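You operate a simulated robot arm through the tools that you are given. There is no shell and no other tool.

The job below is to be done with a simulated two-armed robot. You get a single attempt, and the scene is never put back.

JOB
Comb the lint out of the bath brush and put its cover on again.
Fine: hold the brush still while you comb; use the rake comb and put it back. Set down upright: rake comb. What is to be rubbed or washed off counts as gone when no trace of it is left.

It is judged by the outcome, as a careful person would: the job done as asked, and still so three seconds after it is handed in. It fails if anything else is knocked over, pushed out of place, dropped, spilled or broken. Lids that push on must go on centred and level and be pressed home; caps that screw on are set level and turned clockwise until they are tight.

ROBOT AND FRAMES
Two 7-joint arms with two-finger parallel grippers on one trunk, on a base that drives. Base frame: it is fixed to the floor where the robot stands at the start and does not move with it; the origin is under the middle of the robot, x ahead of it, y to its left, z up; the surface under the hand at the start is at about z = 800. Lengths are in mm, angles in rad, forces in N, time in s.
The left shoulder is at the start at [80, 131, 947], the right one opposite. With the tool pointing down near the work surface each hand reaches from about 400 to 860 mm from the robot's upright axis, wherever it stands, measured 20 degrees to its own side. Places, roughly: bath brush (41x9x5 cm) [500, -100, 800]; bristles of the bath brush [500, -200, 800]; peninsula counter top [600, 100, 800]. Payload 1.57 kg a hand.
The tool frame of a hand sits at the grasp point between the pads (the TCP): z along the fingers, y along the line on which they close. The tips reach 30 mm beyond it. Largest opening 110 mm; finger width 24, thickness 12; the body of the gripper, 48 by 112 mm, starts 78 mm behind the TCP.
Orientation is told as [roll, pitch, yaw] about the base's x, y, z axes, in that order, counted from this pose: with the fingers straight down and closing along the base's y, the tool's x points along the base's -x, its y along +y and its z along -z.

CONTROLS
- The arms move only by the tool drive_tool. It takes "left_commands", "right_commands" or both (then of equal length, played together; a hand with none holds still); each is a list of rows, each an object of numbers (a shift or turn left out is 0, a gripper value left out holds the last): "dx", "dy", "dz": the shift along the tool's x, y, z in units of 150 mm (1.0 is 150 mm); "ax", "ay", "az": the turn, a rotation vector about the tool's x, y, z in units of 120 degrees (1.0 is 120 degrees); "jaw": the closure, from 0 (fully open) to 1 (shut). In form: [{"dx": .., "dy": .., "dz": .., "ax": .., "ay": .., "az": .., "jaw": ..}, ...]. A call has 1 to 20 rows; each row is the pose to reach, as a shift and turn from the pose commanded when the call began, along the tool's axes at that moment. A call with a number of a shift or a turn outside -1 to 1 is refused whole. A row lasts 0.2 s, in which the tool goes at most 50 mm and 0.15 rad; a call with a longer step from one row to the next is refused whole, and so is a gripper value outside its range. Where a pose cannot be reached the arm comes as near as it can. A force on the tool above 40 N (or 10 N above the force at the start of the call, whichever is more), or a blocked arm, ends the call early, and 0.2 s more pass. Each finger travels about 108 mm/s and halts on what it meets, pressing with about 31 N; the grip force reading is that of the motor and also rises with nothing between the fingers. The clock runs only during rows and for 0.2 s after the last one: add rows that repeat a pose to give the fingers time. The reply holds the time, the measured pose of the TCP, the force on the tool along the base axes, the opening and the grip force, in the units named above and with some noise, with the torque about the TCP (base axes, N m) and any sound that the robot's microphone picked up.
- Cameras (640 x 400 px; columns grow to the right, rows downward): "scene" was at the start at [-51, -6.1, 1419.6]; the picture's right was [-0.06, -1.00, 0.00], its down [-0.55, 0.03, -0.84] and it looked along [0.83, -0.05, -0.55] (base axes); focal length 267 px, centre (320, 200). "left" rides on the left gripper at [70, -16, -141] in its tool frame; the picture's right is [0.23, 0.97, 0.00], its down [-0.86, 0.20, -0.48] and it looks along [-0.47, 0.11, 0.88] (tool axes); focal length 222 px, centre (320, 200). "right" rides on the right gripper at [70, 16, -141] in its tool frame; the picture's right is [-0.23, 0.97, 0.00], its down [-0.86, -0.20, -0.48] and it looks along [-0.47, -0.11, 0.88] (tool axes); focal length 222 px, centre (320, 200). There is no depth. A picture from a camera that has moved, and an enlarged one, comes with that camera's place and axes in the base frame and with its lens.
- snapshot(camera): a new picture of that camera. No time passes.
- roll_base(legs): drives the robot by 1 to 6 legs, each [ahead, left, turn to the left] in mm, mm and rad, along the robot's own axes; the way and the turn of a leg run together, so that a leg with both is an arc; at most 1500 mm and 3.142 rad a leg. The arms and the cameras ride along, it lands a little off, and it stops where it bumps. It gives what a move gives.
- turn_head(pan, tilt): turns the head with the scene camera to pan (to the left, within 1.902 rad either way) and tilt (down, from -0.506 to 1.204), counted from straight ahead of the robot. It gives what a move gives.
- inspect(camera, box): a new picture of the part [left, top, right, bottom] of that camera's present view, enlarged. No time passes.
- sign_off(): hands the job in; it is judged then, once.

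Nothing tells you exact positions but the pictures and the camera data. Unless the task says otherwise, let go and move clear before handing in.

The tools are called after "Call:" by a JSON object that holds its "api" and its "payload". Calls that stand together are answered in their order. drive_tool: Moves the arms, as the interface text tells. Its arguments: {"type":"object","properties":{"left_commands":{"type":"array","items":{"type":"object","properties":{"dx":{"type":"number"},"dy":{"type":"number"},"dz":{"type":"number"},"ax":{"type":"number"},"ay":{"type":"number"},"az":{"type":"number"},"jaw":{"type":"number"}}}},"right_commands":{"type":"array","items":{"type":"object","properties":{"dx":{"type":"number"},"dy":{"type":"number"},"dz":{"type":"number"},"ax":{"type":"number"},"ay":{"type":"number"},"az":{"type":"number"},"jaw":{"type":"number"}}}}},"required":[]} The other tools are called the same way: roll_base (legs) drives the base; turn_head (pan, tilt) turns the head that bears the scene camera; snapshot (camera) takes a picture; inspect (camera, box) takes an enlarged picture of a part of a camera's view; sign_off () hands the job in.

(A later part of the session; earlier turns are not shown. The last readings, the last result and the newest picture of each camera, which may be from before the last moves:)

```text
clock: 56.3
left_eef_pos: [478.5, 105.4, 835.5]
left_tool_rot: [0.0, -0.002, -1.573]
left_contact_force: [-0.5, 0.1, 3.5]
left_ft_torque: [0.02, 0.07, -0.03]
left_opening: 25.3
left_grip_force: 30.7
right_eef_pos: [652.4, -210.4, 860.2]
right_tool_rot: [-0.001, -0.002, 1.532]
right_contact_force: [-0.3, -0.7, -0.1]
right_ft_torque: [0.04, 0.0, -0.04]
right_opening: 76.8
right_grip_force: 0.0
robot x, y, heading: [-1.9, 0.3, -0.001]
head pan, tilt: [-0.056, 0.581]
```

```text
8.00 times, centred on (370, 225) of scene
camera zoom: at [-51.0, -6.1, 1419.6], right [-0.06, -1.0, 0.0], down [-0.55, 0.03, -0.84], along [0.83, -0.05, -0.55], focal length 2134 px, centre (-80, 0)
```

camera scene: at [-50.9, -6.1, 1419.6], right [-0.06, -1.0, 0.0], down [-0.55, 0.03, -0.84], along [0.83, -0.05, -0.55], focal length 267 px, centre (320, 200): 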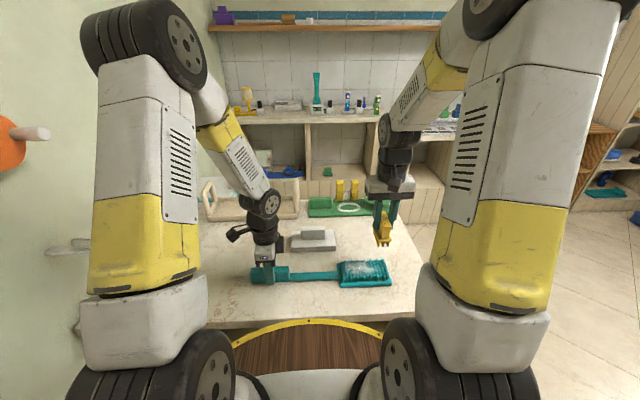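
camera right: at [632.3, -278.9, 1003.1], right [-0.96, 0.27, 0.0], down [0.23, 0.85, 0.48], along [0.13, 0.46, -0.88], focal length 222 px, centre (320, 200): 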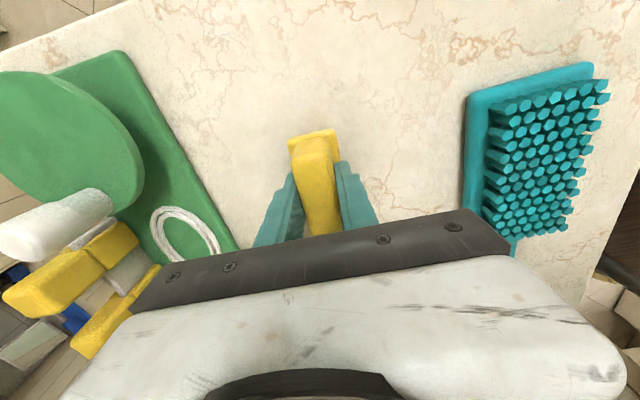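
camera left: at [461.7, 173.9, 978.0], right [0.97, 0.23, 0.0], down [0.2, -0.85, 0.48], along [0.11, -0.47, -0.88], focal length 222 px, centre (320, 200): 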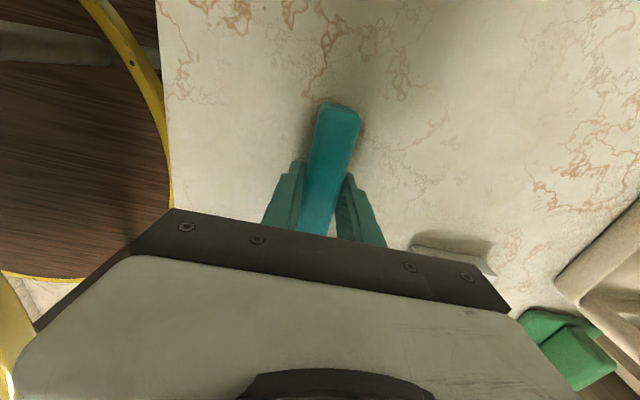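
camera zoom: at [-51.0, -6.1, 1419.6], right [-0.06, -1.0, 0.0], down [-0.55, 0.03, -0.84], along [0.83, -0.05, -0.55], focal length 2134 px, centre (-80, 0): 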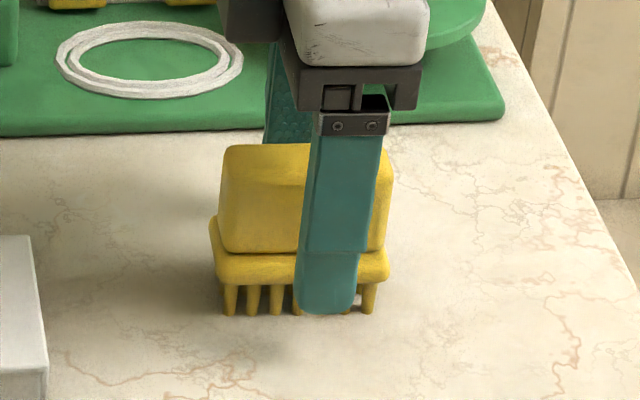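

The comb stands upright on its tines. I'll rise clear and move back toward the cover.

Call:
{"api": "drive_tool", "payload": {"right_commands": [{"dz": -0.1}, {"dz": -0.3}, {"dz": -0.6}, {"dz": -0.9}, {"dz": -0.93, "az": -0.019}, {"dz": -0.93, "az": -0.019}]}}

Call:
{"api": "drive_tool", "payload": {"right_commands": [{"dx": -0.2, "dy": 0.03}, {"dx": -0.45, "dy": 0.08}, {"dx": -0.7, "dy": 0.12}, {"dx": -0.85, "dy": 0.15}, {"dx": -0.85, "dy": 0.167}, {"dx": -0.85, "dy": 0.167}]}}

Call:
{"api": "snapshot", "payload": {"camera": "right"}}

Call:
{"api": "inspect", "payload": {"camera": "scene", "box": [230, 190, 410, 300]}}

Call:
{"api": "inspect", "payload": {"camera": "right", "box": [240, 60, 400, 220]}}

```text
clock: 57.7
left_eef_pos: [479.8, 106.0, 836.0]
left_tool_rot: [0.0, -0.002, -1.571]
left_contact_force: [-0.7, 0.9, 2.5]
left_ft_torque: [-0.06, 0.11, -0.12]
left_opening: 25.6
left_grip_force: 31.3
right_eef_pos: [650.4, -211.7, 1000.1]
right_tool_rot: [0.001, 0.0, 1.572]
right_contact_force: [0.2, 0.3, -0.3]
right_ft_torque: [0.0, 0.02, 0.03]
right_opening: 77.0
right_grip_force: 0.1
robot x, y, heading: [3.9, -0.1, -0.004]
head pan, tilt: [-0.056, 0.581]
```

```text
clock: 59.1
left_eef_pos: [478.5, 104.9, 836.8]
left_tool_rot: [0.002, -0.003, -1.571]
left_contact_force: [0.1, -0.4, 1.0]
left_ft_torque: [0.1, 0.06, -0.05]
left_opening: 25.7
left_grip_force: 31.1
right_eef_pos: [626.6, -83.0, 999.4]
right_tool_rot: [-0.002, -0.003, 1.571]
right_contact_force: [-0.1, -0.4, 0.6]
right_ft_torque: [-0.01, -0.02, -0.02]
right_opening: 77.0
right_grip_force: 0.1
robot x, y, heading: [1.9, -1.1, 0.002]
head pan, tilt: [-0.056, 0.581]
```

```text
taken
camera right: at [609.1, -152.2, 1141.3], right [-0.97, 0.23, 0.0], down [0.2, 0.85, 0.48], along [0.11, 0.47, -0.88], focal length 222 px, centre (320, 200)
```

right: 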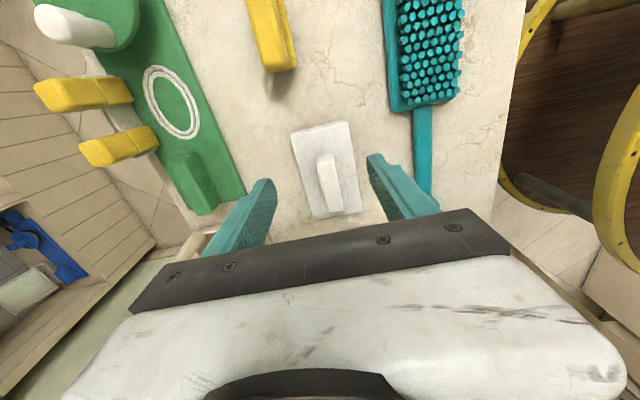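

```text
3.56 times, centred on (320, 245) of scene
camera zoom: at [-50.9, -6.1, 1419.6], right [-0.06, -1.0, 0.0], down [-0.55, 0.03, -0.84], along [0.83, -0.05, -0.55], focal length 948 px, centre (320, 40)
```

zoom: 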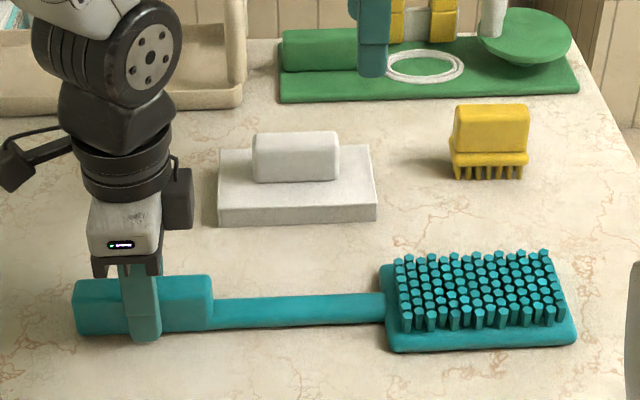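

```text
2.50 times, centred on (320, 140) of right
camera zoom: at [609.1, -152.2, 1141.3], right [-0.97, 0.23, 0.0], down [0.2, 0.85, 0.48], along [0.11, 0.47, -0.88], focal length 555 px, centre (320, 350)
```

zoom: 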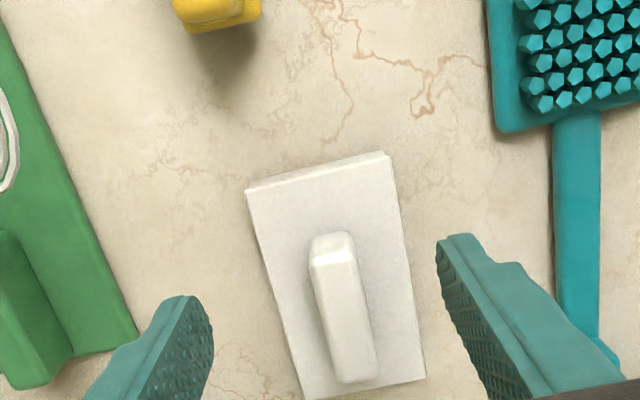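

The comb stands in its place and the cover is where I left it. I'll descend over the cover's knob again at the release pose.

Call:
{"api": "drive_tool", "payload": {"right_commands": [{"dx": -0.2, "dz": 0.0}, {"dx": -0.417, "dz": 0.1}, {"dx": -0.417, "dz": 0.35}, {"dx": -0.417, "dz": 0.6}, {"dx": -0.417, "dz": 0.78}, {"dx": -0.417, "dz": 0.86}, {"dx": -0.417, "dz": 0.887}, {"dx": -0.417, "dz": 0.887}]}}

Call:
{"api": "snapshot", "payload": {"camera": "right"}}

Call:
{"api": "inspect", "payload": {"camera": "scene", "box": [270, 190, 370, 260]}}

```text
clock: 60.9
left_eef_pos: [479.1, 104.6, 837.0]
left_tool_rot: [0.002, -0.002, -1.57]
left_contact_force: [0.2, -1.3, 1.7]
left_ft_torque: [0.0, 0.1, -0.06]
left_opening: 25.8
left_grip_force: 30.7
right_eef_pos: [625.7, -19.7, 865.8]
right_tool_rot: [0.001, -0.001, 1.571]
right_contact_force: [-0.2, 0.0, 0.2]
right_ft_torque: [-0.02, 0.01, -0.01]
right_opening: 77.2
right_grip_force: 0.2
robot x, y, heading: [0.2, 1.7, 0.004]
head pan, tilt: [-0.056, 0.581]
```

```text
taken
camera right: at [609.5, -89.2, 1008.1], right [-0.97, 0.23, 0.0], down [0.2, 0.85, 0.48], along [0.11, 0.47, -0.88], focal length 222 px, centre (320, 200)
```

right: 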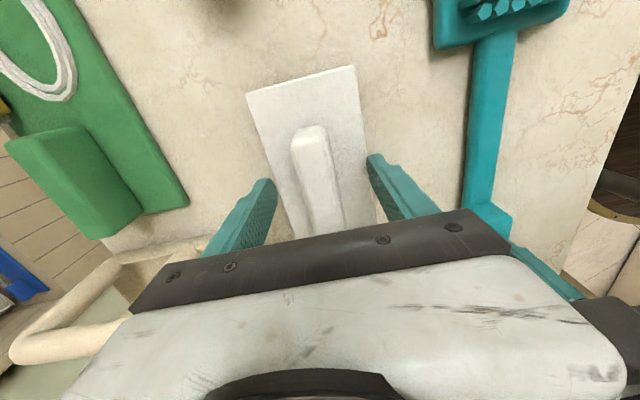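

```text
5.71 times, centred on (320, 225) of scene
camera zoom: at [-51.0, -6.1, 1419.6], right [-0.06, -1.0, 0.0], down [-0.55, 0.03, -0.84], along [0.83, -0.05, -0.55], focal length 1524 px, centre (320, 57)
```

zoom: 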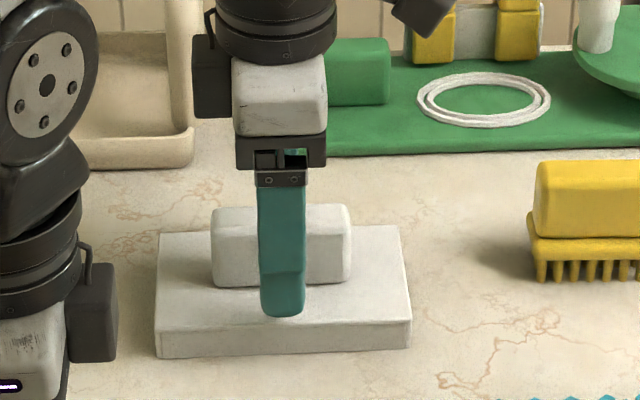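

The hand is aligned with the knob. I'll close and lift.

Call:
{"api": "drive_tool", "payload": {"right_commands": [{"jaw": 0.5}, {"jaw": 0.65}, {"jaw": 0.72}, {"jaw": 0.77}, {"jaw": 0.82}, {"jaw": 1.0}, {"jaw": 1.0}, {"jaw": 1.0}]}}

Call:
{"api": "drive_tool", "payload": {"right_commands": [{"dz": -0.05}, {"dz": -0.15}, {"dz": -0.3}, {"dz": -0.5}, {"dz": -0.54}, {"dz": -0.54}]}}

Call:
{"api": "snapshot", "payload": {"camera": "right"}}

Call:
{"api": "inspect", "payload": {"camera": "right", "box": [230, 50, 390, 240]}}

```text
clock: 62.7
left_eef_pos: [480.0, 105.3, 835.4]
left_tool_rot: [0.0, -0.001, -1.571]
left_contact_force: [0.6, 0.0, 1.9]
left_ft_torque: [-0.03, 0.09, -0.05]
left_opening: 25.6
left_grip_force: 30.3
right_eef_pos: [625.5, -19.8, 866.2]
right_tool_rot: [0.0, -0.001, 1.571]
right_contact_force: [-0.2, 0.1, 0.4]
right_ft_torque: [0.02, 0.0, -0.03]
right_opening: 25.4
right_grip_force: 31.2
robot x, y, heading: [-1.7, -1.4, -0.007]
head pan, tilt: [-0.056, 0.581]
```

```text
clock: 64.1
left_eef_pos: [478.4, 105.4, 835.8]
left_tool_rot: [0.0, -0.001, -1.569]
left_contact_force: [-0.7, 0.7, 1.6]
left_ft_torque: [-0.07, 0.05, -0.04]
left_opening: 25.7
left_grip_force: 30.9
right_eef_pos: [626.2, -20.9, 947.9]
right_tool_rot: [0.0, -0.001, 1.571]
right_contact_force: [-0.2, 0.5, -0.3]
right_ft_torque: [0.02, 0.01, -0.01]
right_opening: 25.3
right_grip_force: 31.3
robot x, y, heading: [3.8, 5.2, 0.003]
head pan, tilt: [-0.056, 0.581]
```

```text
taken
camera right: at [609.7, -89.8, 1089.6], right [-0.97, 0.23, 0.0], down [0.2, 0.85, 0.48], along [0.11, 0.47, -0.88], focal length 222 px, centre (320, 200)
```

right: 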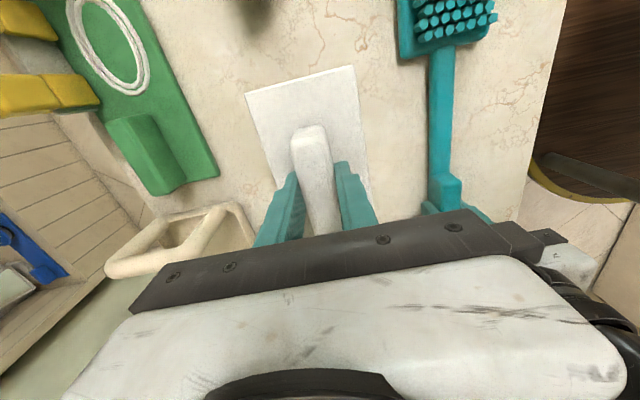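

```text
2.11 times, centred on (310, 145) of right
camera zoom: at [609.7, -89.8, 1089.6], right [-0.97, 0.23, 0.0], down [0.2, 0.85, 0.48], along [0.11, 0.47, -0.88], focal length 468 px, centre (341, 316)
```

zoom: 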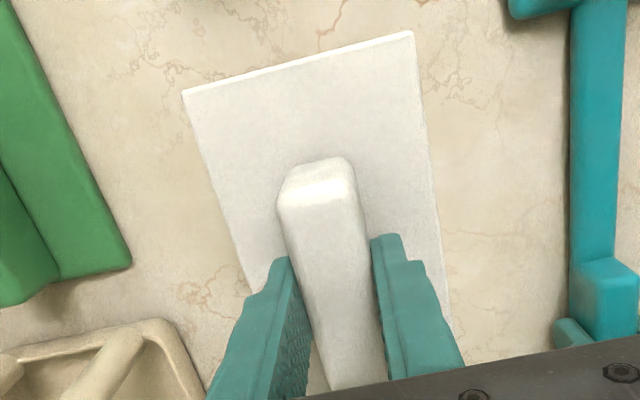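

The cover is gripped and level. I'll carry it back over the brush head and hover just above the bristles to check alignment.

Call:
{"api": "drive_tool", "payload": {"right_commands": [{"dx": 0.12, "dy": 0.12}, {"dx": 0.27, "dy": 0.28}, {"dx": 0.42, "dy": 0.44}, {"dx": 0.57, "dy": 0.6}, {"dx": 0.72, "dy": 0.76}, {"dx": 0.87, "dy": 0.9}, {"dx": 0.951, "dy": 0.979}, {"dx": 0.951, "dy": 0.979, "dz": 0.15}, {"dx": 0.951, "dy": 0.979, "dz": 0.287}, {"dx": 0.951, "dy": 0.979, "dz": 0.287}]}}

Call:
{"api": "inspect", "payload": {"camera": "scene", "box": [320, 220, 420, 300]}}

Call:
{"api": "inspect", "payload": {"camera": "right", "box": [230, 50, 390, 240]}}

```text
clock: 66.3
left_eef_pos: [479.1, 105.2, 835.6]
left_tool_rot: [0.001, -0.003, -1.572]
left_contact_force: [0.3, -0.4, -0.7]
left_ft_torque: [0.03, 0.04, -0.04]
left_opening: 25.6
left_grip_force: 31.0
right_eef_pos: [479.0, -163.4, 904.9]
right_tool_rot: [0.001, -0.001, 1.572]
right_contact_force: [0.1, 0.0, -0.6]
right_ft_torque: [0.01, -0.03, 0.0]
right_opening: 25.4
right_grip_force: 31.0
robot x, y, heading: [1.6, -2.3, 0.003]
head pan, tilt: [-0.056, 0.581]
```

```text
5.00 times, centred on (370, 260) of scene
camera zoom: at [-51.0, -6.1, 1419.6], right [-0.06, -1.0, 0.0], down [-0.55, 0.03, -0.84], along [0.83, -0.05, -0.55], focal length 1334 px, centre (70, -100)
```

zoom: 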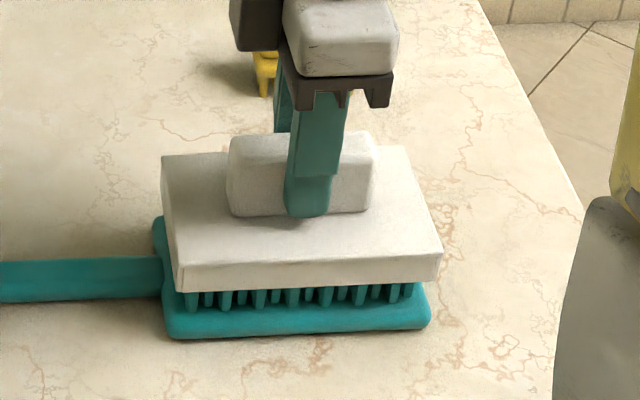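

```text
2.11 times, centred on (310, 145) of right
camera zoom: at [462.6, -232.4, 1046.6], right [-0.97, 0.23, 0.0], down [0.2, 0.85, 0.48], along [0.11, 0.47, -0.88], focal length 468 px, centre (341, 316)
```

zoom: 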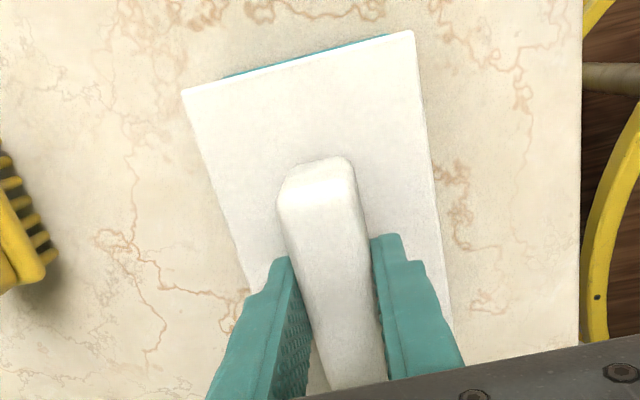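

The hover looks close. I'll zoom into both ends to check centring precisely.

Call:
{"api": "inspect", "payload": {"camera": "scene", "box": [340, 260, 372, 290]}}

Call:
{"api": "inspect", "payload": {"camera": "scene", "box": [384, 260, 416, 290]}}

Call:
{"api": "inspect", "payload": {"camera": "right", "box": [260, 55, 350, 105]}}

```text
13.33 times, centred on (356, 275) of scene
camera zoom: at [-51.0, -6.1, 1419.6], right [-0.06, -1.0, 0.0], down [-0.55, 0.03, -0.84], along [0.83, -0.05, -0.55], focal length 3556 px, centre (-160, -800)
```

zoom: 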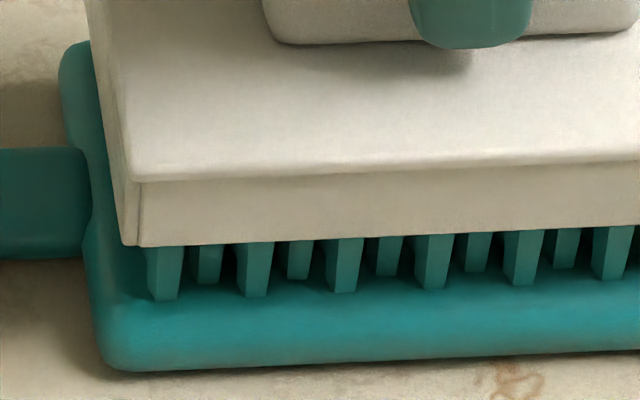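

```text
13.33 times, centred on (400, 275) of scene
camera zoom: at [-51.0, -6.1, 1419.6], right [-0.06, -1.0, 0.0], down [-0.55, 0.03, -0.84], along [0.83, -0.05, -0.55], focal length 3556 px, centre (-747, -800)
```

zoom: 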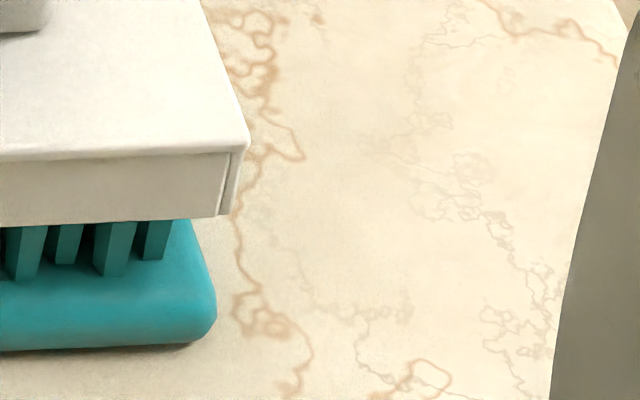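

```text
7.11 times, centred on (305, 80) of right
camera zoom: at [462.6, -232.4, 1046.6], right [-0.97, 0.23, 0.0], down [0.2, 0.85, 0.48], along [0.11, 0.47, -0.88], focal length 1580 px, centre (427, 1053)
```

zoom: 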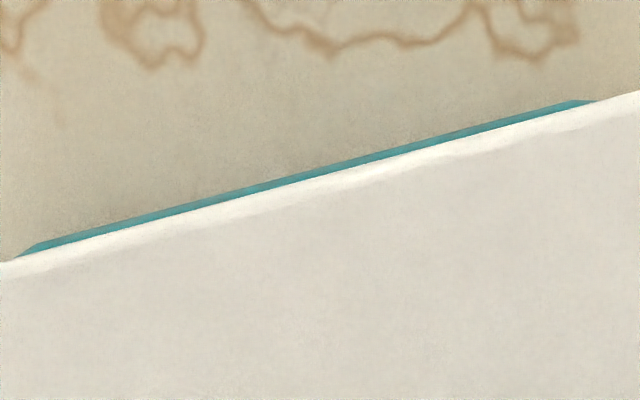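

The cover is centred over the plate within about a millimetre and lies parallel to it. I'll lower it over the bristles.

Call:
{"api": "drive_tool", "payload": {"right_commands": [{"dz": 0.03}, {"dz": 0.06}, {"dz": 0.09}, {"dz": 0.12}, {"dz": 0.15}, {"dz": 0.17}, {"dz": 0.17}]}}

Call:
{"api": "inspect", "payload": {"camera": "scene", "box": [320, 220, 420, 300]}}

```text
clock: 67.9
left_eef_pos: [480.3, 104.8, 837.9]
left_tool_rot: [0.002, -0.002, -1.571]
left_contact_force: [1.4, -0.6, -4.6]
left_ft_torque: [0.16, 0.03, 0.2]
left_opening: 25.5
left_grip_force: 30.8
right_eef_pos: [479.5, -163.4, 880.8]
right_tool_rot: [-0.003, -0.004, 1.571]
right_contact_force: [-4.0, 0.3, 31.8]
right_ft_torque: [-0.06, 0.14, 0.05]
right_opening: 25.3
right_grip_force: 31.3
robot x, y, heading: [-2.9, 1.4, 0.001]
head pan, tilt: [-0.056, 0.581]
```

```text
5.00 times, centred on (370, 260) of scene
camera zoom: at [-51.6, -5.8, 1419.6], right [-0.06, -1.0, 0.0], down [-0.55, 0.03, -0.84], along [0.83, -0.05, -0.55], focal length 1334 px, centre (70, -100)
```

zoom: 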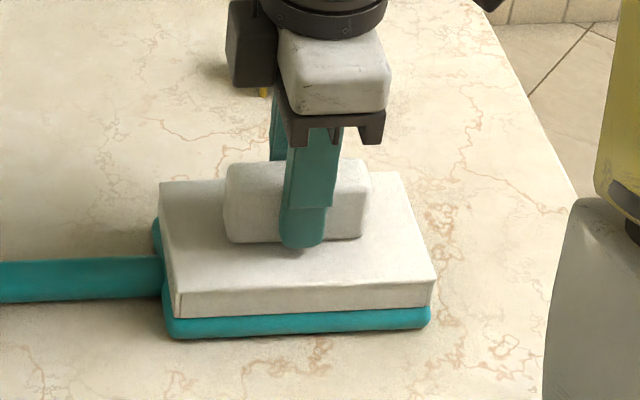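

Contact at 32 N, with the cover visually near its original height. I'll compare it with the original view before pressing further.

Call:
{"api": "inspect", "payload": {"camera": "scene", "box": [240, 240, 400, 300]}}

Call:
{"api": "inspect", "payload": {"camera": "scene", "box": [340, 260, 372, 290]}}

Call:
{"api": "inspect", "payload": {"camera": "scene", "box": [384, 260, 416, 290]}}

Call:
{"api": "snapshot", "payload": {"camera": "right"}}

```text
4.00 times, centred on (320, 270) of scene
camera zoom: at [-51.6, -5.8, 1419.6], right [-0.06, -1.0, 0.0], down [-0.55, 0.03, -0.84], along [0.83, -0.05, -0.55], focal length 1067 px, centre (320, -80)
```

zoom: 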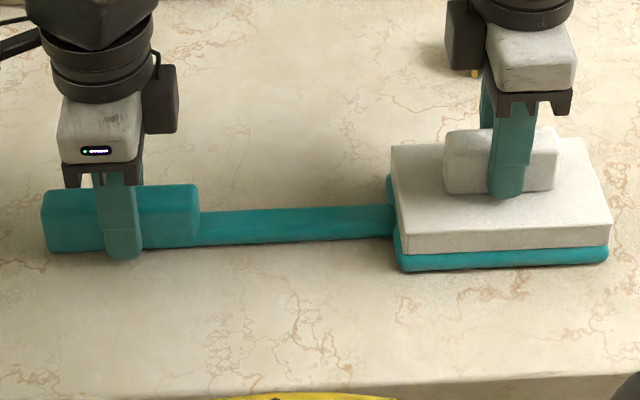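

```text
13.33 times, centred on (356, 275) of scene
camera zoom: at [-51.6, -5.8, 1419.6], right [-0.06, -1.0, 0.0], down [-0.55, 0.03, -0.84], along [0.83, -0.05, -0.55], focal length 3556 px, centre (-160, -800)
```

zoom: 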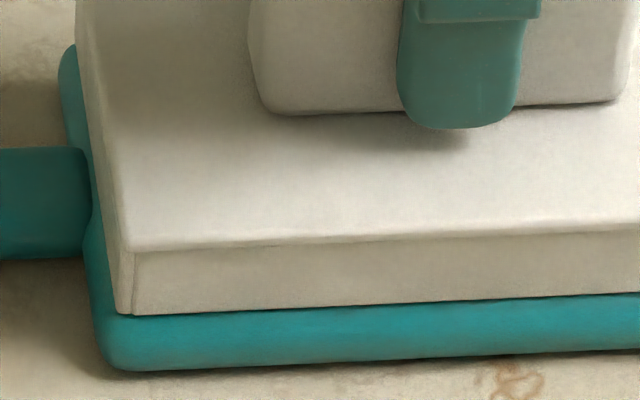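

```text
13.33 times, centred on (400, 275) of scene
camera zoom: at [-51.6, -5.8, 1419.6], right [-0.06, -1.0, 0.0], down [-0.55, 0.03, -0.84], along [0.83, -0.05, -0.55], focal length 3556 px, centre (-747, -800)
```

zoom: 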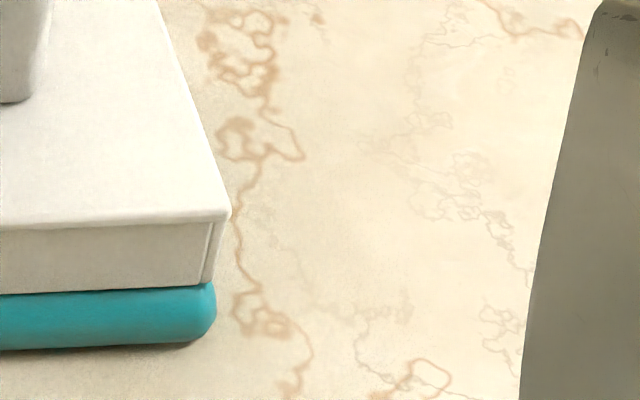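

```text
taken
camera right: at [463.2, -232.2, 1021.7], right [-0.97, 0.23, 0.0], down [0.2, 0.85, 0.48], along [0.11, 0.47, -0.88], focal length 222 px, centre (320, 200)
```

right: 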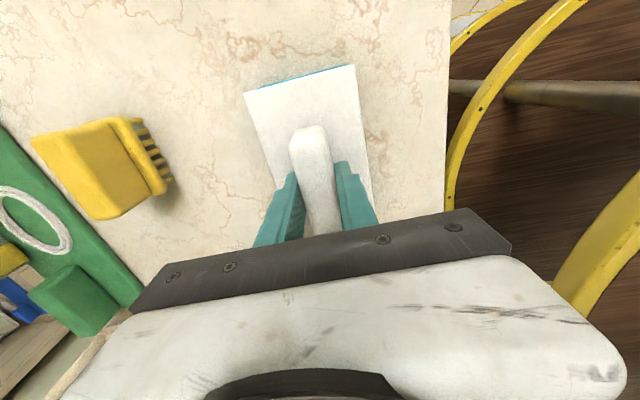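

The rim sits on the plate with no visible gap. I'll press a little further to be sure it is fully home.

Call:
{"api": "drive_tool", "payload": {"right_commands": [{"dz": 0.005}, {"dz": 0.01}, {"dz": 0.015}, {"dz": 0.02}, {"dz": 0.025}, {"dz": 0.03}]}}

Call:
{"api": "inspect", "payload": {"camera": "scene", "box": [340, 260, 372, 290]}}

Call:
{"api": "inspect", "payload": {"camera": "scene", "box": [384, 260, 416, 290]}}

```text
clock: 69.3
left_eef_pos: [478.3, 104.9, 835.2]
left_tool_rot: [-0.001, -0.002, -1.572]
left_contact_force: [-1.1, -1.3, -3.5]
left_ft_torque: [-0.31, 0.03, -0.04]
left_opening: 25.5
left_grip_force: 30.6
right_eef_pos: [480.4, -162.4, 874.2]
right_tool_rot: [-0.003, 0.0, 1.571]
right_contact_force: [4.7, -2.1, 30.7]
right_ft_torque: [0.02, 0.04, -0.01]
right_opening: 25.5
right_grip_force: 30.9
robot x, y, heading: [-0.6, 1.8, 0.002]
head pan, tilt: [-0.056, 0.581]
```

```text
13.33 times, centred on (356, 275) of scene
camera zoom: at [-51.4, -5.9, 1419.6], right [-0.06, -1.0, 0.0], down [-0.55, 0.03, -0.84], along [0.83, -0.05, -0.55], focal length 3556 px, centre (-160, -800)
```

zoom: 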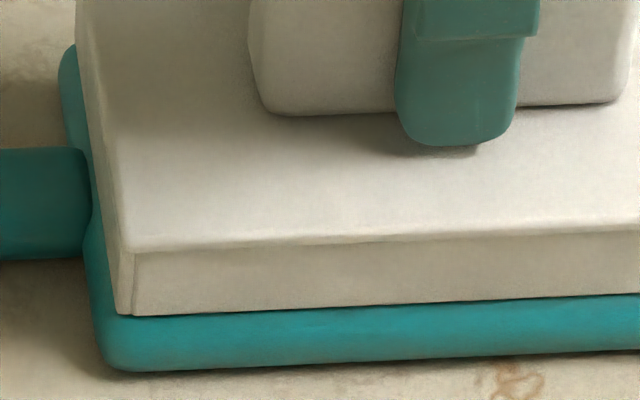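

```text
13.33 times, centred on (400, 275) of scene
camera zoom: at [-51.4, -5.9, 1419.6], right [-0.06, -1.0, 0.0], down [-0.55, 0.03, -0.84], along [0.83, -0.05, -0.55], focal length 3556 px, centre (-747, -800)
```

zoom: 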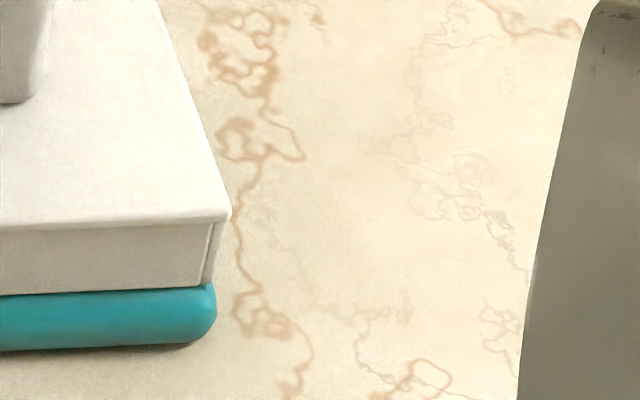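

The fingers slid down the knob under about 31 N while the cover stayed put, which suggests it is home. I'll compare with the same view as when it was originally seated.

Call:
{"api": "inspect", "payload": {"camera": "scene", "box": [300, 200, 420, 300]}}

```text
4.00 times, centred on (360, 250) of scene
camera zoom: at [-51.4, -5.9, 1419.6], right [-0.06, -1.0, 0.0], down [-0.55, 0.03, -0.84], along [0.83, -0.05, -0.55], focal length 1067 px, centre (160, 0)
```

zoom: 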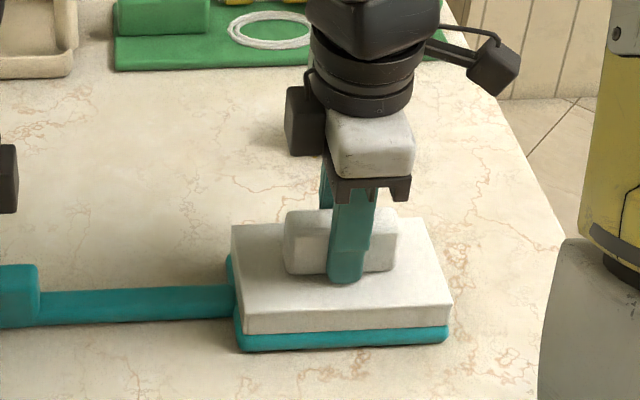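

It matches the original seating within about a pixel. I'll release the knob, rise, and press on top of the knob with closed fingers to confirm it is fully home.

Call:
{"api": "drive_tool", "payload": {"right_commands": [{"dz": -0.01}, {"dz": -0.01, "jaw": 0.7}, {"dz": -0.01, "jaw": 0.6}, {"dz": -0.01, "jaw": 0.5}, {"dz": -0.01, "jaw": 0.5}, {"dz": -0.15, "jaw": 0.5}, {"dz": -0.35, "jaw": 0.5}, {"dz": -0.4, "jaw": 0.5}, {"dz": -0.4, "jaw": 1.0}, {"dz": -0.4, "jaw": 1.0}, {"dz": -0.4, "jaw": 1.0}, {"dz": -0.4, "jaw": 1.0}]}}

Call:
{"api": "inspect", "payload": {"camera": "scene", "box": [300, 200, 420, 300]}}

Call:
{"api": "snapshot", "payload": {"camera": "right"}}

```text
clock: 71.9
left_eef_pos: [478.1, 104.9, 835.7]
left_tool_rot: [0.001, -0.003, -1.57]
left_contact_force: [-0.8, 0.2, 2.5]
left_ft_torque: [0.09, 0.07, -0.05]
left_opening: 25.7
left_grip_force: 31.4
right_eef_pos: [479.1, -163.0, 933.0]
right_tool_rot: [0.001, -0.003, 1.571]
right_contact_force: [0.2, 0.7, -0.4]
right_ft_torque: [0.03, 0.02, 0.0]
right_opening: 0.0
right_grip_force: 21.0
robot x, y, heading: [0.3, -2.5, -0.004]
head pan, tilt: [-0.056, 0.581]
```

```text
4.00 times, centred on (360, 250) of scene
camera zoom: at [-51.1, -6.1, 1419.6], right [-0.06, -1.0, 0.0], down [-0.55, 0.03, -0.84], along [0.83, -0.05, -0.55], focal length 1067 px, centre (160, 0)
```

zoom: 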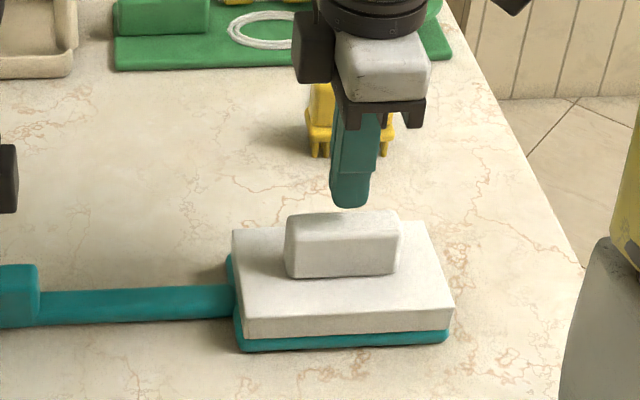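

```text
taken
camera right: at [462.8, -232.9, 1076.3], right [-0.97, 0.23, 0.0], down [0.2, 0.85, 0.48], along [0.11, 0.47, -0.88], focal length 222 px, centre (320, 200)
```

right: 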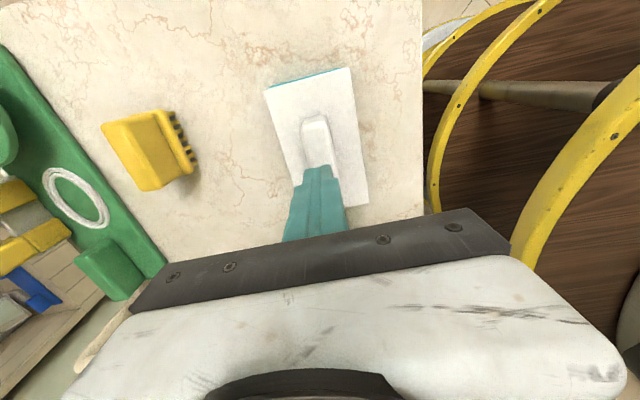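

The cover looks level. I'll zoom in to check the margins against the plate on all sides.

Call:
{"api": "inspect", "payload": {"camera": "right", "box": [250, 55, 390, 215]}}

Call:
{"api": "inspect", "payload": {"camera": "scene", "box": [340, 250, 372, 290]}}

Call:
{"api": "inspect", "payload": {"camera": "scene", "box": [384, 250, 416, 290]}}

Call:
{"api": "inspect", "payload": {"camera": "scene", "box": [240, 240, 400, 300]}}

```text
2.50 times, centred on (320, 135) of right
camera zoom: at [462.8, -232.9, 1076.3], right [-0.97, 0.23, 0.0], down [0.2, 0.85, 0.48], along [0.11, 0.47, -0.88], focal length 555 px, centre (320, 362)
```

zoom: 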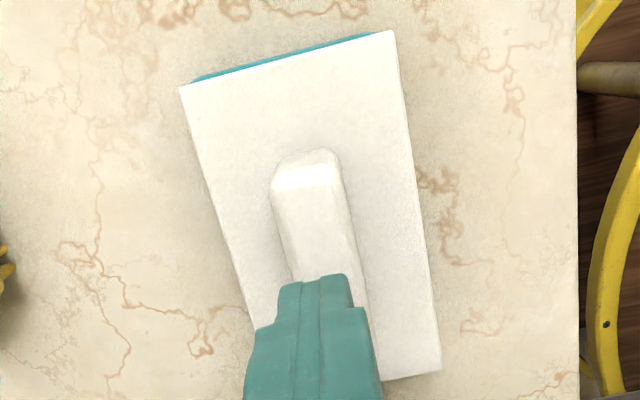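

```text
10.00 times, centred on (356, 270) of scene
camera zoom: at [-51.1, -6.1, 1419.6], right [-0.06, -1.0, 0.0], down [-0.55, 0.03, -0.84], along [0.83, -0.05, -0.55], focal length 2667 px, centre (-40, -500)
```

zoom: 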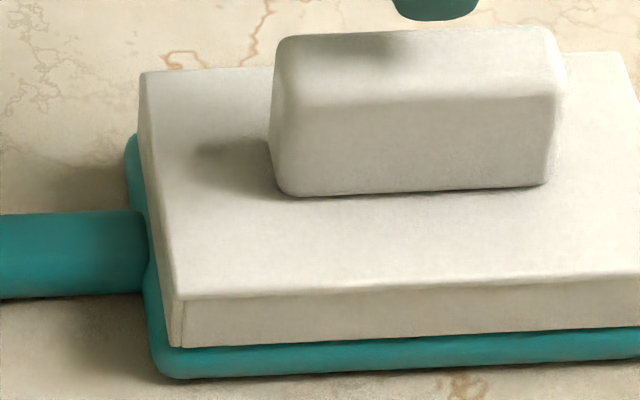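

```text
10.00 times, centred on (400, 270) of scene
camera zoom: at [-51.1, -6.1, 1419.6], right [-0.06, -1.0, 0.0], down [-0.55, 0.03, -0.84], along [0.83, -0.05, -0.55], focal length 2667 px, centre (-480, -500)
```

zoom: 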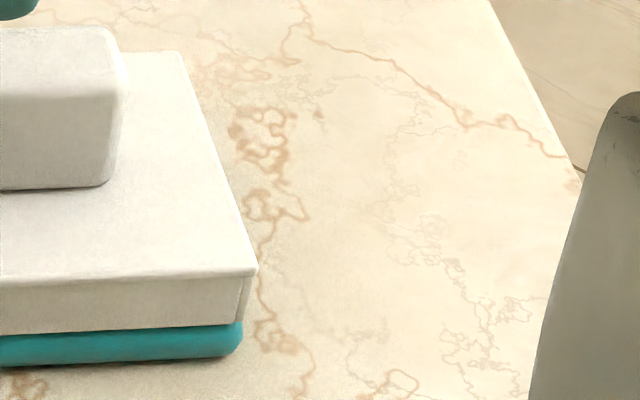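

```text
4.00 times, centred on (320, 270) of scene
camera zoom: at [-51.1, -6.1, 1419.6], right [-0.06, -1.0, 0.0], down [-0.55, 0.03, -0.84], along [0.83, -0.05, -0.55], focal length 1067 px, centre (320, -80)
```

zoom: 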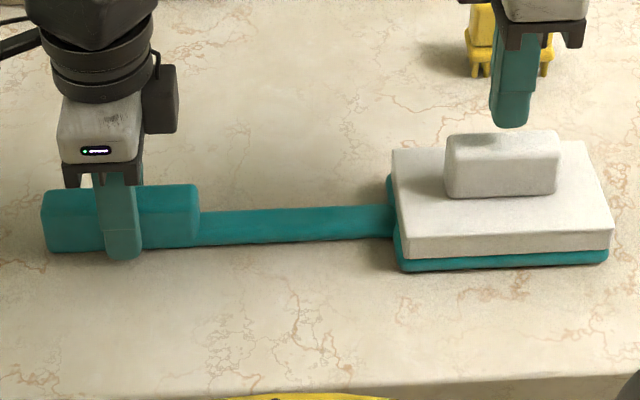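

The cover may have shifted by a few millimetres on release. I'll put the right camera back at the pose used before removal and compare directly.

Call:
{"api": "drive_tool", "payload": {"right_commands": [{"dx": 0.01, "dy": -0.02, "dz": -0.2}, {"dx": 0.025, "dy": -0.042, "dz": -0.4}, {"dx": 0.025, "dy": -0.042, "dz": -0.45, "jaw": 0.0}, {"dx": 0.025, "dy": -0.042, "dz": -0.45, "jaw": 0.0}, {"dx": 0.025, "dy": -0.042, "dz": -0.45, "jaw": 0.0}]}}

Call:
{"api": "inspect", "payload": {"camera": "right", "box": [260, 50, 400, 230]}}

Call:
{"api": "inspect", "payload": {"camera": "scene", "box": [240, 240, 400, 300]}}

Call:
{"api": "inspect", "payload": {"camera": "scene", "box": [220, 180, 420, 300]}}

```text
clock: 73.1
left_eef_pos: [479.2, 104.4, 836.3]
left_tool_rot: [0.0, -0.002, -1.572]
left_contact_force: [-0.5, 0.4, 0.1]
left_ft_torque: [0.0, 0.1, -0.03]
left_opening: 25.6
left_grip_force: 31.1
right_eef_pos: [486.3, -166.7, 1003.4]
right_tool_rot: [0.001, -0.001, 1.572]
right_contact_force: [0.1, 0.1, -0.4]
right_ft_torque: [0.01, -0.01, -0.04]
right_opening: 110.3
right_grip_force: 0.0
robot x, y, heading: [2.4, 0.2, -0.001]
head pan, tilt: [-0.056, 0.581]
```

```text
2.22 times, centred on (330, 140) of right
camera zoom: at [469.6, -236.4, 1144.3], right [-0.97, 0.23, 0.0], down [0.2, 0.85, 0.48], along [0.11, 0.47, -0.88], focal length 494 px, centre (298, 333)
```

zoom: 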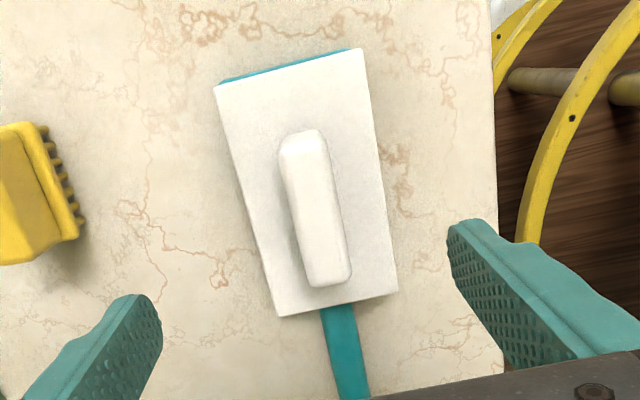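

```text
4.00 times, centred on (320, 270) of scene
camera zoom: at [-51.0, -6.1, 1419.6], right [-0.06, -1.0, 0.0], down [-0.55, 0.03, -0.84], along [0.83, -0.05, -0.55], focal length 1067 px, centre (320, -80)
```

zoom: 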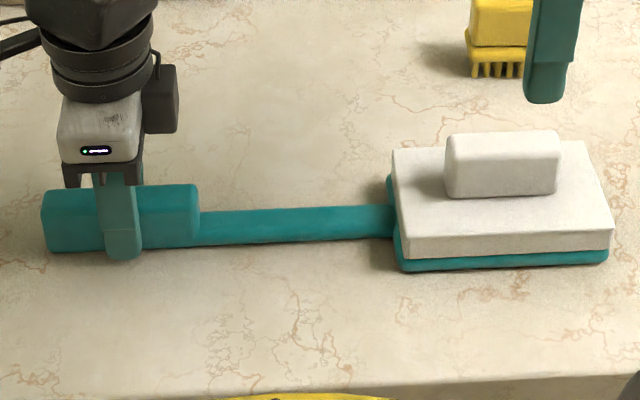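

```text
3.20 times, centred on (320, 240) of scene
camera zoom: at [-51.0, -6.1, 1419.6], right [-0.06, -1.0, 0.0], down [-0.55, 0.03, -0.84], along [0.83, -0.05, -0.55], focal length 854 px, centre (320, 72)
```

zoom: 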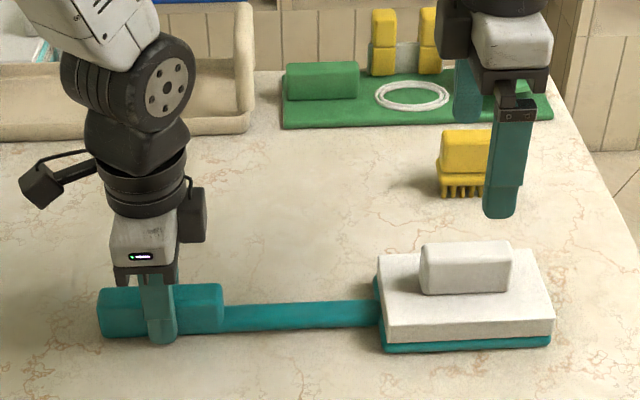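

The handle and plate haven't moved, but the cover now sits a few millimetres nearer the robot and is turned slightly compared with the start. I'll zoom in to measure its margins against the plate and neck.

Call:
{"api": "inspect", "payload": {"camera": "right", "box": [285, 65, 365, 115]}}

Call:
{"api": "inspect", "payload": {"camera": "right", "box": [310, 170, 390, 220]}}

Call:
{"api": "inspect", "payload": {"camera": "scene", "box": [335, 250, 395, 290]}}

```text
8.00 times, centred on (325, 90) of right
camera zoom: at [469.6, -236.4, 1144.3], right [-0.97, 0.23, 0.0], down [0.2, 0.85, 0.48], along [0.11, 0.47, -0.88], focal length 1777 px, centre (280, 1080)
```

zoom: 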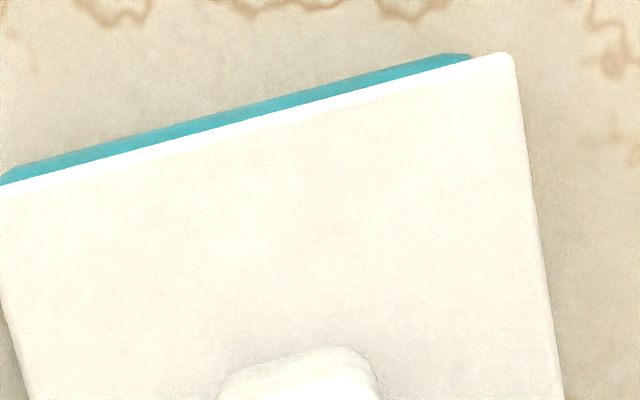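

```text
8.00 times, centred on (350, 195) of right
camera zoom: at [469.6, -236.4, 1144.3], right [-0.97, 0.23, 0.0], down [0.2, 0.85, 0.48], along [0.11, 0.47, -0.88], focal length 1777 px, centre (80, 240)
```

zoom: 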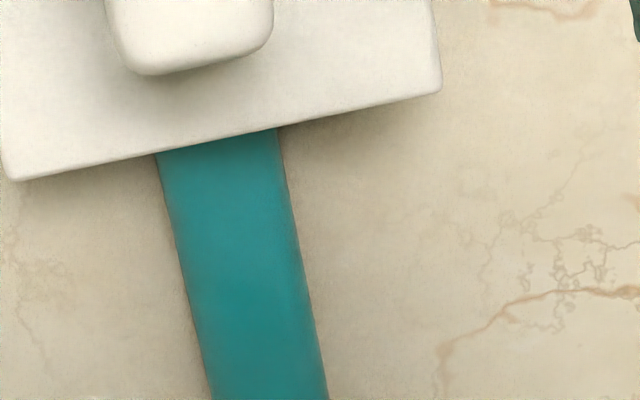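

```text
10.00 times, centred on (365, 270) of scene
camera zoom: at [-51.0, -6.1, 1419.6], right [-0.06, -1.0, 0.0], down [-0.55, 0.03, -0.84], along [0.83, -0.05, -0.55], focal length 2667 px, centre (-130, -500)
```

zoom: 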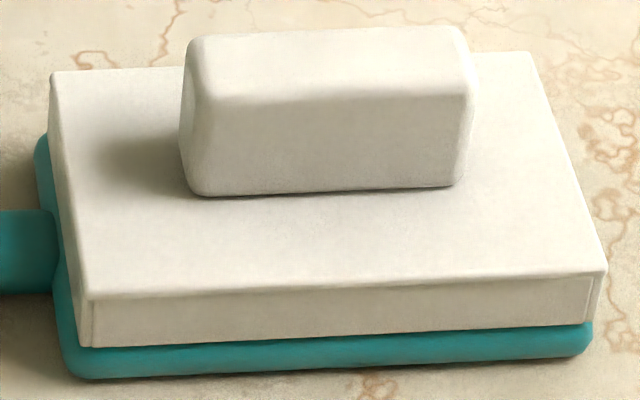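

The cover is now parallel to the plate and centred within about 2 mm, better than at the start, when it sat slightly askew. I'll press on the middle of the knob with closed fingers to make sure it is home.

Call:
{"api": "drive_tool", "payload": {"right_commands": [{"dx": -0.005, "dy": 0.03, "dz": 0.0, "jaw": 1.0}, {"dx": -0.011, "dy": 0.06, "dz": 0.1, "jaw": 1.0}, {"dx": -0.011, "dy": 0.06, "dz": 0.2, "jaw": 1.0}, {"dx": -0.011, "dy": 0.06, "dz": 0.3, "jaw": 1.0}, {"dx": -0.011, "dy": 0.06, "dz": 0.4, "jaw": 1.0}, {"dx": -0.011, "dy": 0.06, "dz": 0.48, "jaw": 1.0}, {"dx": -0.011, "dy": 0.06, "dz": 0.54, "jaw": 1.0}, {"dx": -0.011, "dy": 0.06, "dz": 0.58, "jaw": 1.0}, {"dx": -0.011, "dy": 0.06, "dz": 0.6, "jaw": 1.0}, {"dx": -0.011, "dy": 0.06, "dz": 0.6, "jaw": 1.0}]}}

Call:
{"api": "inspect", "payload": {"camera": "scene", "box": [320, 220, 420, 300]}}

```text
clock: 75.0
left_eef_pos: [478.8, 105.5, 836.2]
left_tool_rot: [0.001, -0.002, -1.57]
left_contact_force: [-0.9, 0.5, 1.6]
left_ft_torque: [-0.23, 0.25, -0.06]
left_opening: 25.8
left_grip_force: 30.9
right_eef_pos: [477.3, -165.4, 915.3]
right_tool_rot: [-0.001, 0.0, 1.571]
right_contact_force: [-4.7, -1.2, 14.4]
right_ft_torque: [-0.02, 0.15, -0.01]
right_opening: 0.0
right_grip_force: 21.5
robot x, y, heading: [1.2, -1.5, -0.0]
head pan, tilt: [-0.056, 0.581]
stopped in row 9 (right hand): the force on the tool passed its limit at 52 N (the readings are from after the stop); the commanded pose is now the measured one
```

```text
5.00 times, centred on (370, 260) of scene
camera zoom: at [-51.6, -5.9, 1419.6], right [-0.06, -1.0, 0.0], down [-0.55, 0.03, -0.84], along [0.83, -0.05, -0.55], focal length 1334 px, centre (70, -100)
```

zoom: 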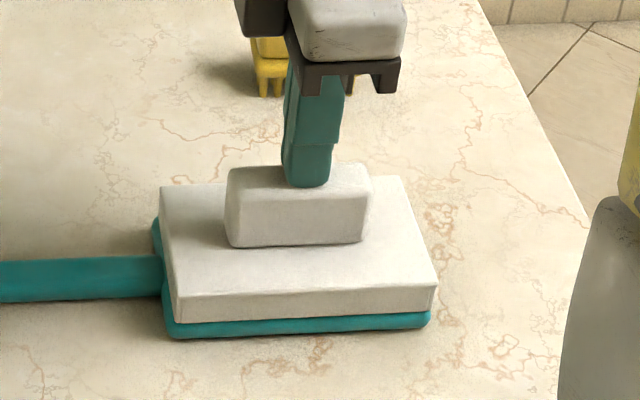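

The firm press (52 N peak) didn't move the cover. With corrected heights, its centre matches the bristle field within about 1 mm. I'll lift the right hand clear, then release the handle with the left.

Call:
{"api": "drive_tool", "payload": {"right_commands": [{"dz": -0.05}, {"dz": -0.2}, {"dz": -0.45}, {"dz": -0.7}, {"dz": -0.9}, {"dz": -0.9}]}}

Call:
{"api": "drive_tool", "payload": {"left_commands": [{"jaw": 0.74}, {"jaw": 0.7}, {"jaw": 0.65}, {"jaw": 0.55}, {"jaw": 0.4}, {"jaw": 0.4}]}}

Call:
{"api": "drive_tool", "payload": {"left_commands": [{"dz": -0.05}, {"dz": -0.2}, {"dz": -0.45}, {"dz": -0.7}, {"dz": -0.95}, {"dz": -0.95}]}}

Call:
{"api": "snapshot", "payload": {"camera": "scene"}}

Call:
{"api": "inspect", "payload": {"camera": "scene", "box": [230, 160, 430, 300]}}

Call:
{"api": "inspect", "payload": {"camera": "scene", "box": [335, 250, 395, 290]}}

Call:
{"api": "snapshot", "payload": {"camera": "right"}}

```text
clock: 76.5
left_eef_pos: [479.6, 104.8, 835.1]
left_tool_rot: [0.001, -0.002, -1.571]
left_contact_force: [-1.4, 2.5, 10.5]
left_ft_torque: [0.09, 0.17, -0.1]
left_opening: 25.6
left_grip_force: 31.0
right_eef_pos: [476.2, -164.2, 1050.6]
right_tool_rot: [-0.003, 0.0, 1.571]
right_contact_force: [-0.5, 0.3, 0.0]
right_ft_torque: [0.03, -0.01, 0.0]
right_opening: 0.0
right_grip_force: 21.6
robot x, y, heading: [-3.3, -0.9, 0.002]
head pan, tilt: [-0.056, 0.581]
```

```text
clock: 77.8
left_eef_pos: [478.6, 104.7, 835.6]
left_tool_rot: [0.003, -0.001, -1.571]
left_contact_force: [-0.3, -0.8, -0.2]
left_ft_torque: [0.02, -0.01, 0.01]
left_opening: 66.1
left_grip_force: 0.1
right_eef_pos: [477.7, -164.5, 1050.7]
right_tool_rot: [-0.003, 0.0, 1.571]
right_contact_force: [0.4, -0.4, 0.0]
right_ft_torque: [0.0, -0.03, -0.05]
right_opening: 0.2
right_grip_force: 21.0
robot x, y, heading: [-0.5, -2.0, 0.005]
head pan, tilt: [-0.056, 0.581]
```

```text
clock: 79.2
left_eef_pos: [478.8, 106.0, 979.0]
left_tool_rot: [0.002, -0.003, -1.571]
left_contact_force: [0.4, -0.6, -0.1]
left_ft_torque: [0.0, -0.02, 0.04]
left_opening: 66.1
left_grip_force: 0.1
right_eef_pos: [477.5, -164.2, 1049.9]
right_tool_rot: [-0.003, -0.001, 1.571]
right_contact_force: [0.8, -0.3, 0.3]
right_ft_torque: [0.01, 0.0, 0.03]
right_opening: 0.0
right_grip_force: 21.3
robot x, y, heading: [0.2, 3.0, -0.003]
head pan, tilt: [-0.056, 0.581]
```

```text
taken
camera scene: at [-51.0, -6.1, 1419.6], right [-0.06, -1.0, 0.0], down [-0.55, 0.03, -0.84], along [0.83, -0.05, -0.55], focal length 267 px, centre (320, 200)
```

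scene: 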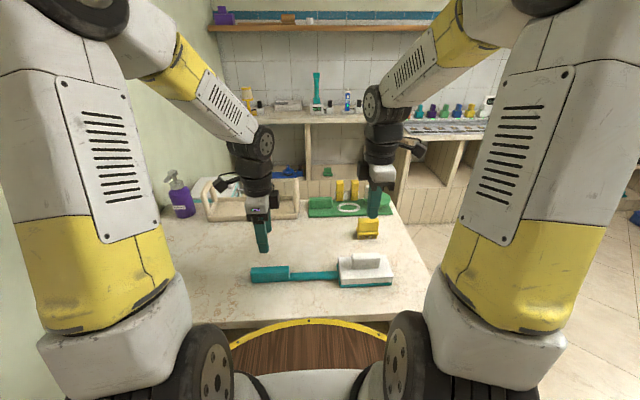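

```text
2.86 times, centred on (330, 230) of scene
camera zoom: at [-51.0, -6.1, 1419.6], right [-0.06, -1.0, 0.0], down [-0.55, 0.03, -0.84], along [0.83, -0.05, -0.55], focal length 762 px, centre (291, 114)
```

zoom: 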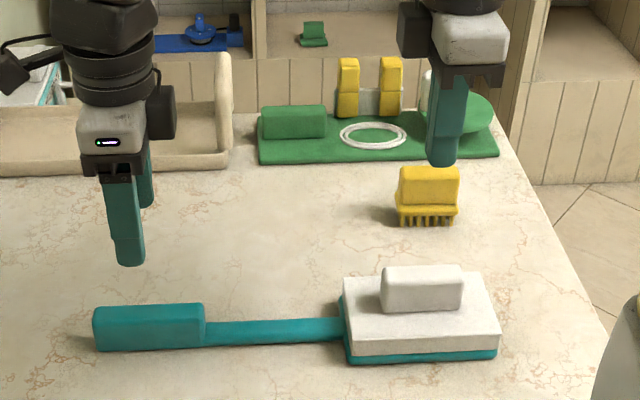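

```text
10.00 times, centred on (365, 270) of scene
camera zoom: at [-51.0, -6.1, 1419.6], right [-0.06, -1.0, 0.0], down [-0.55, 0.03, -0.84], along [0.83, -0.05, -0.55], focal length 2667 px, centre (-130, -500)
```

zoom: 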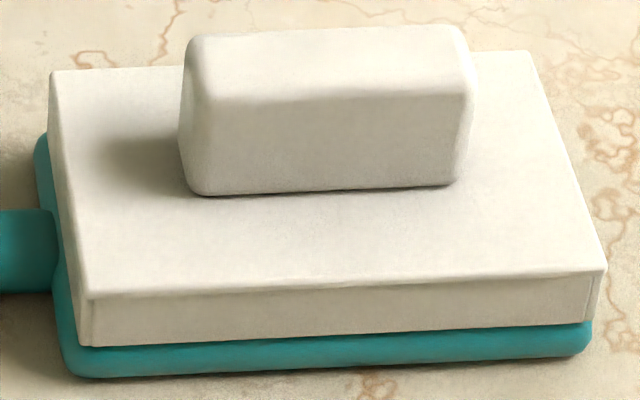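

```text
taken
camera right: at [460.7, -234.0, 1191.4], right [-0.97, 0.23, 0.0], down [0.2, 0.86, 0.48], along [0.11, 0.47, -0.88], focal length 222 px, centre (320, 200)
```

right: 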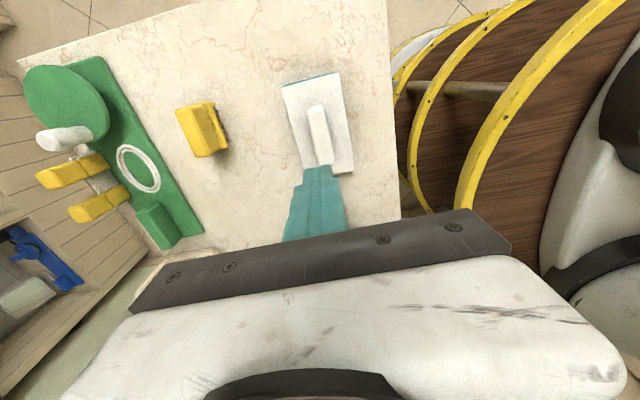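

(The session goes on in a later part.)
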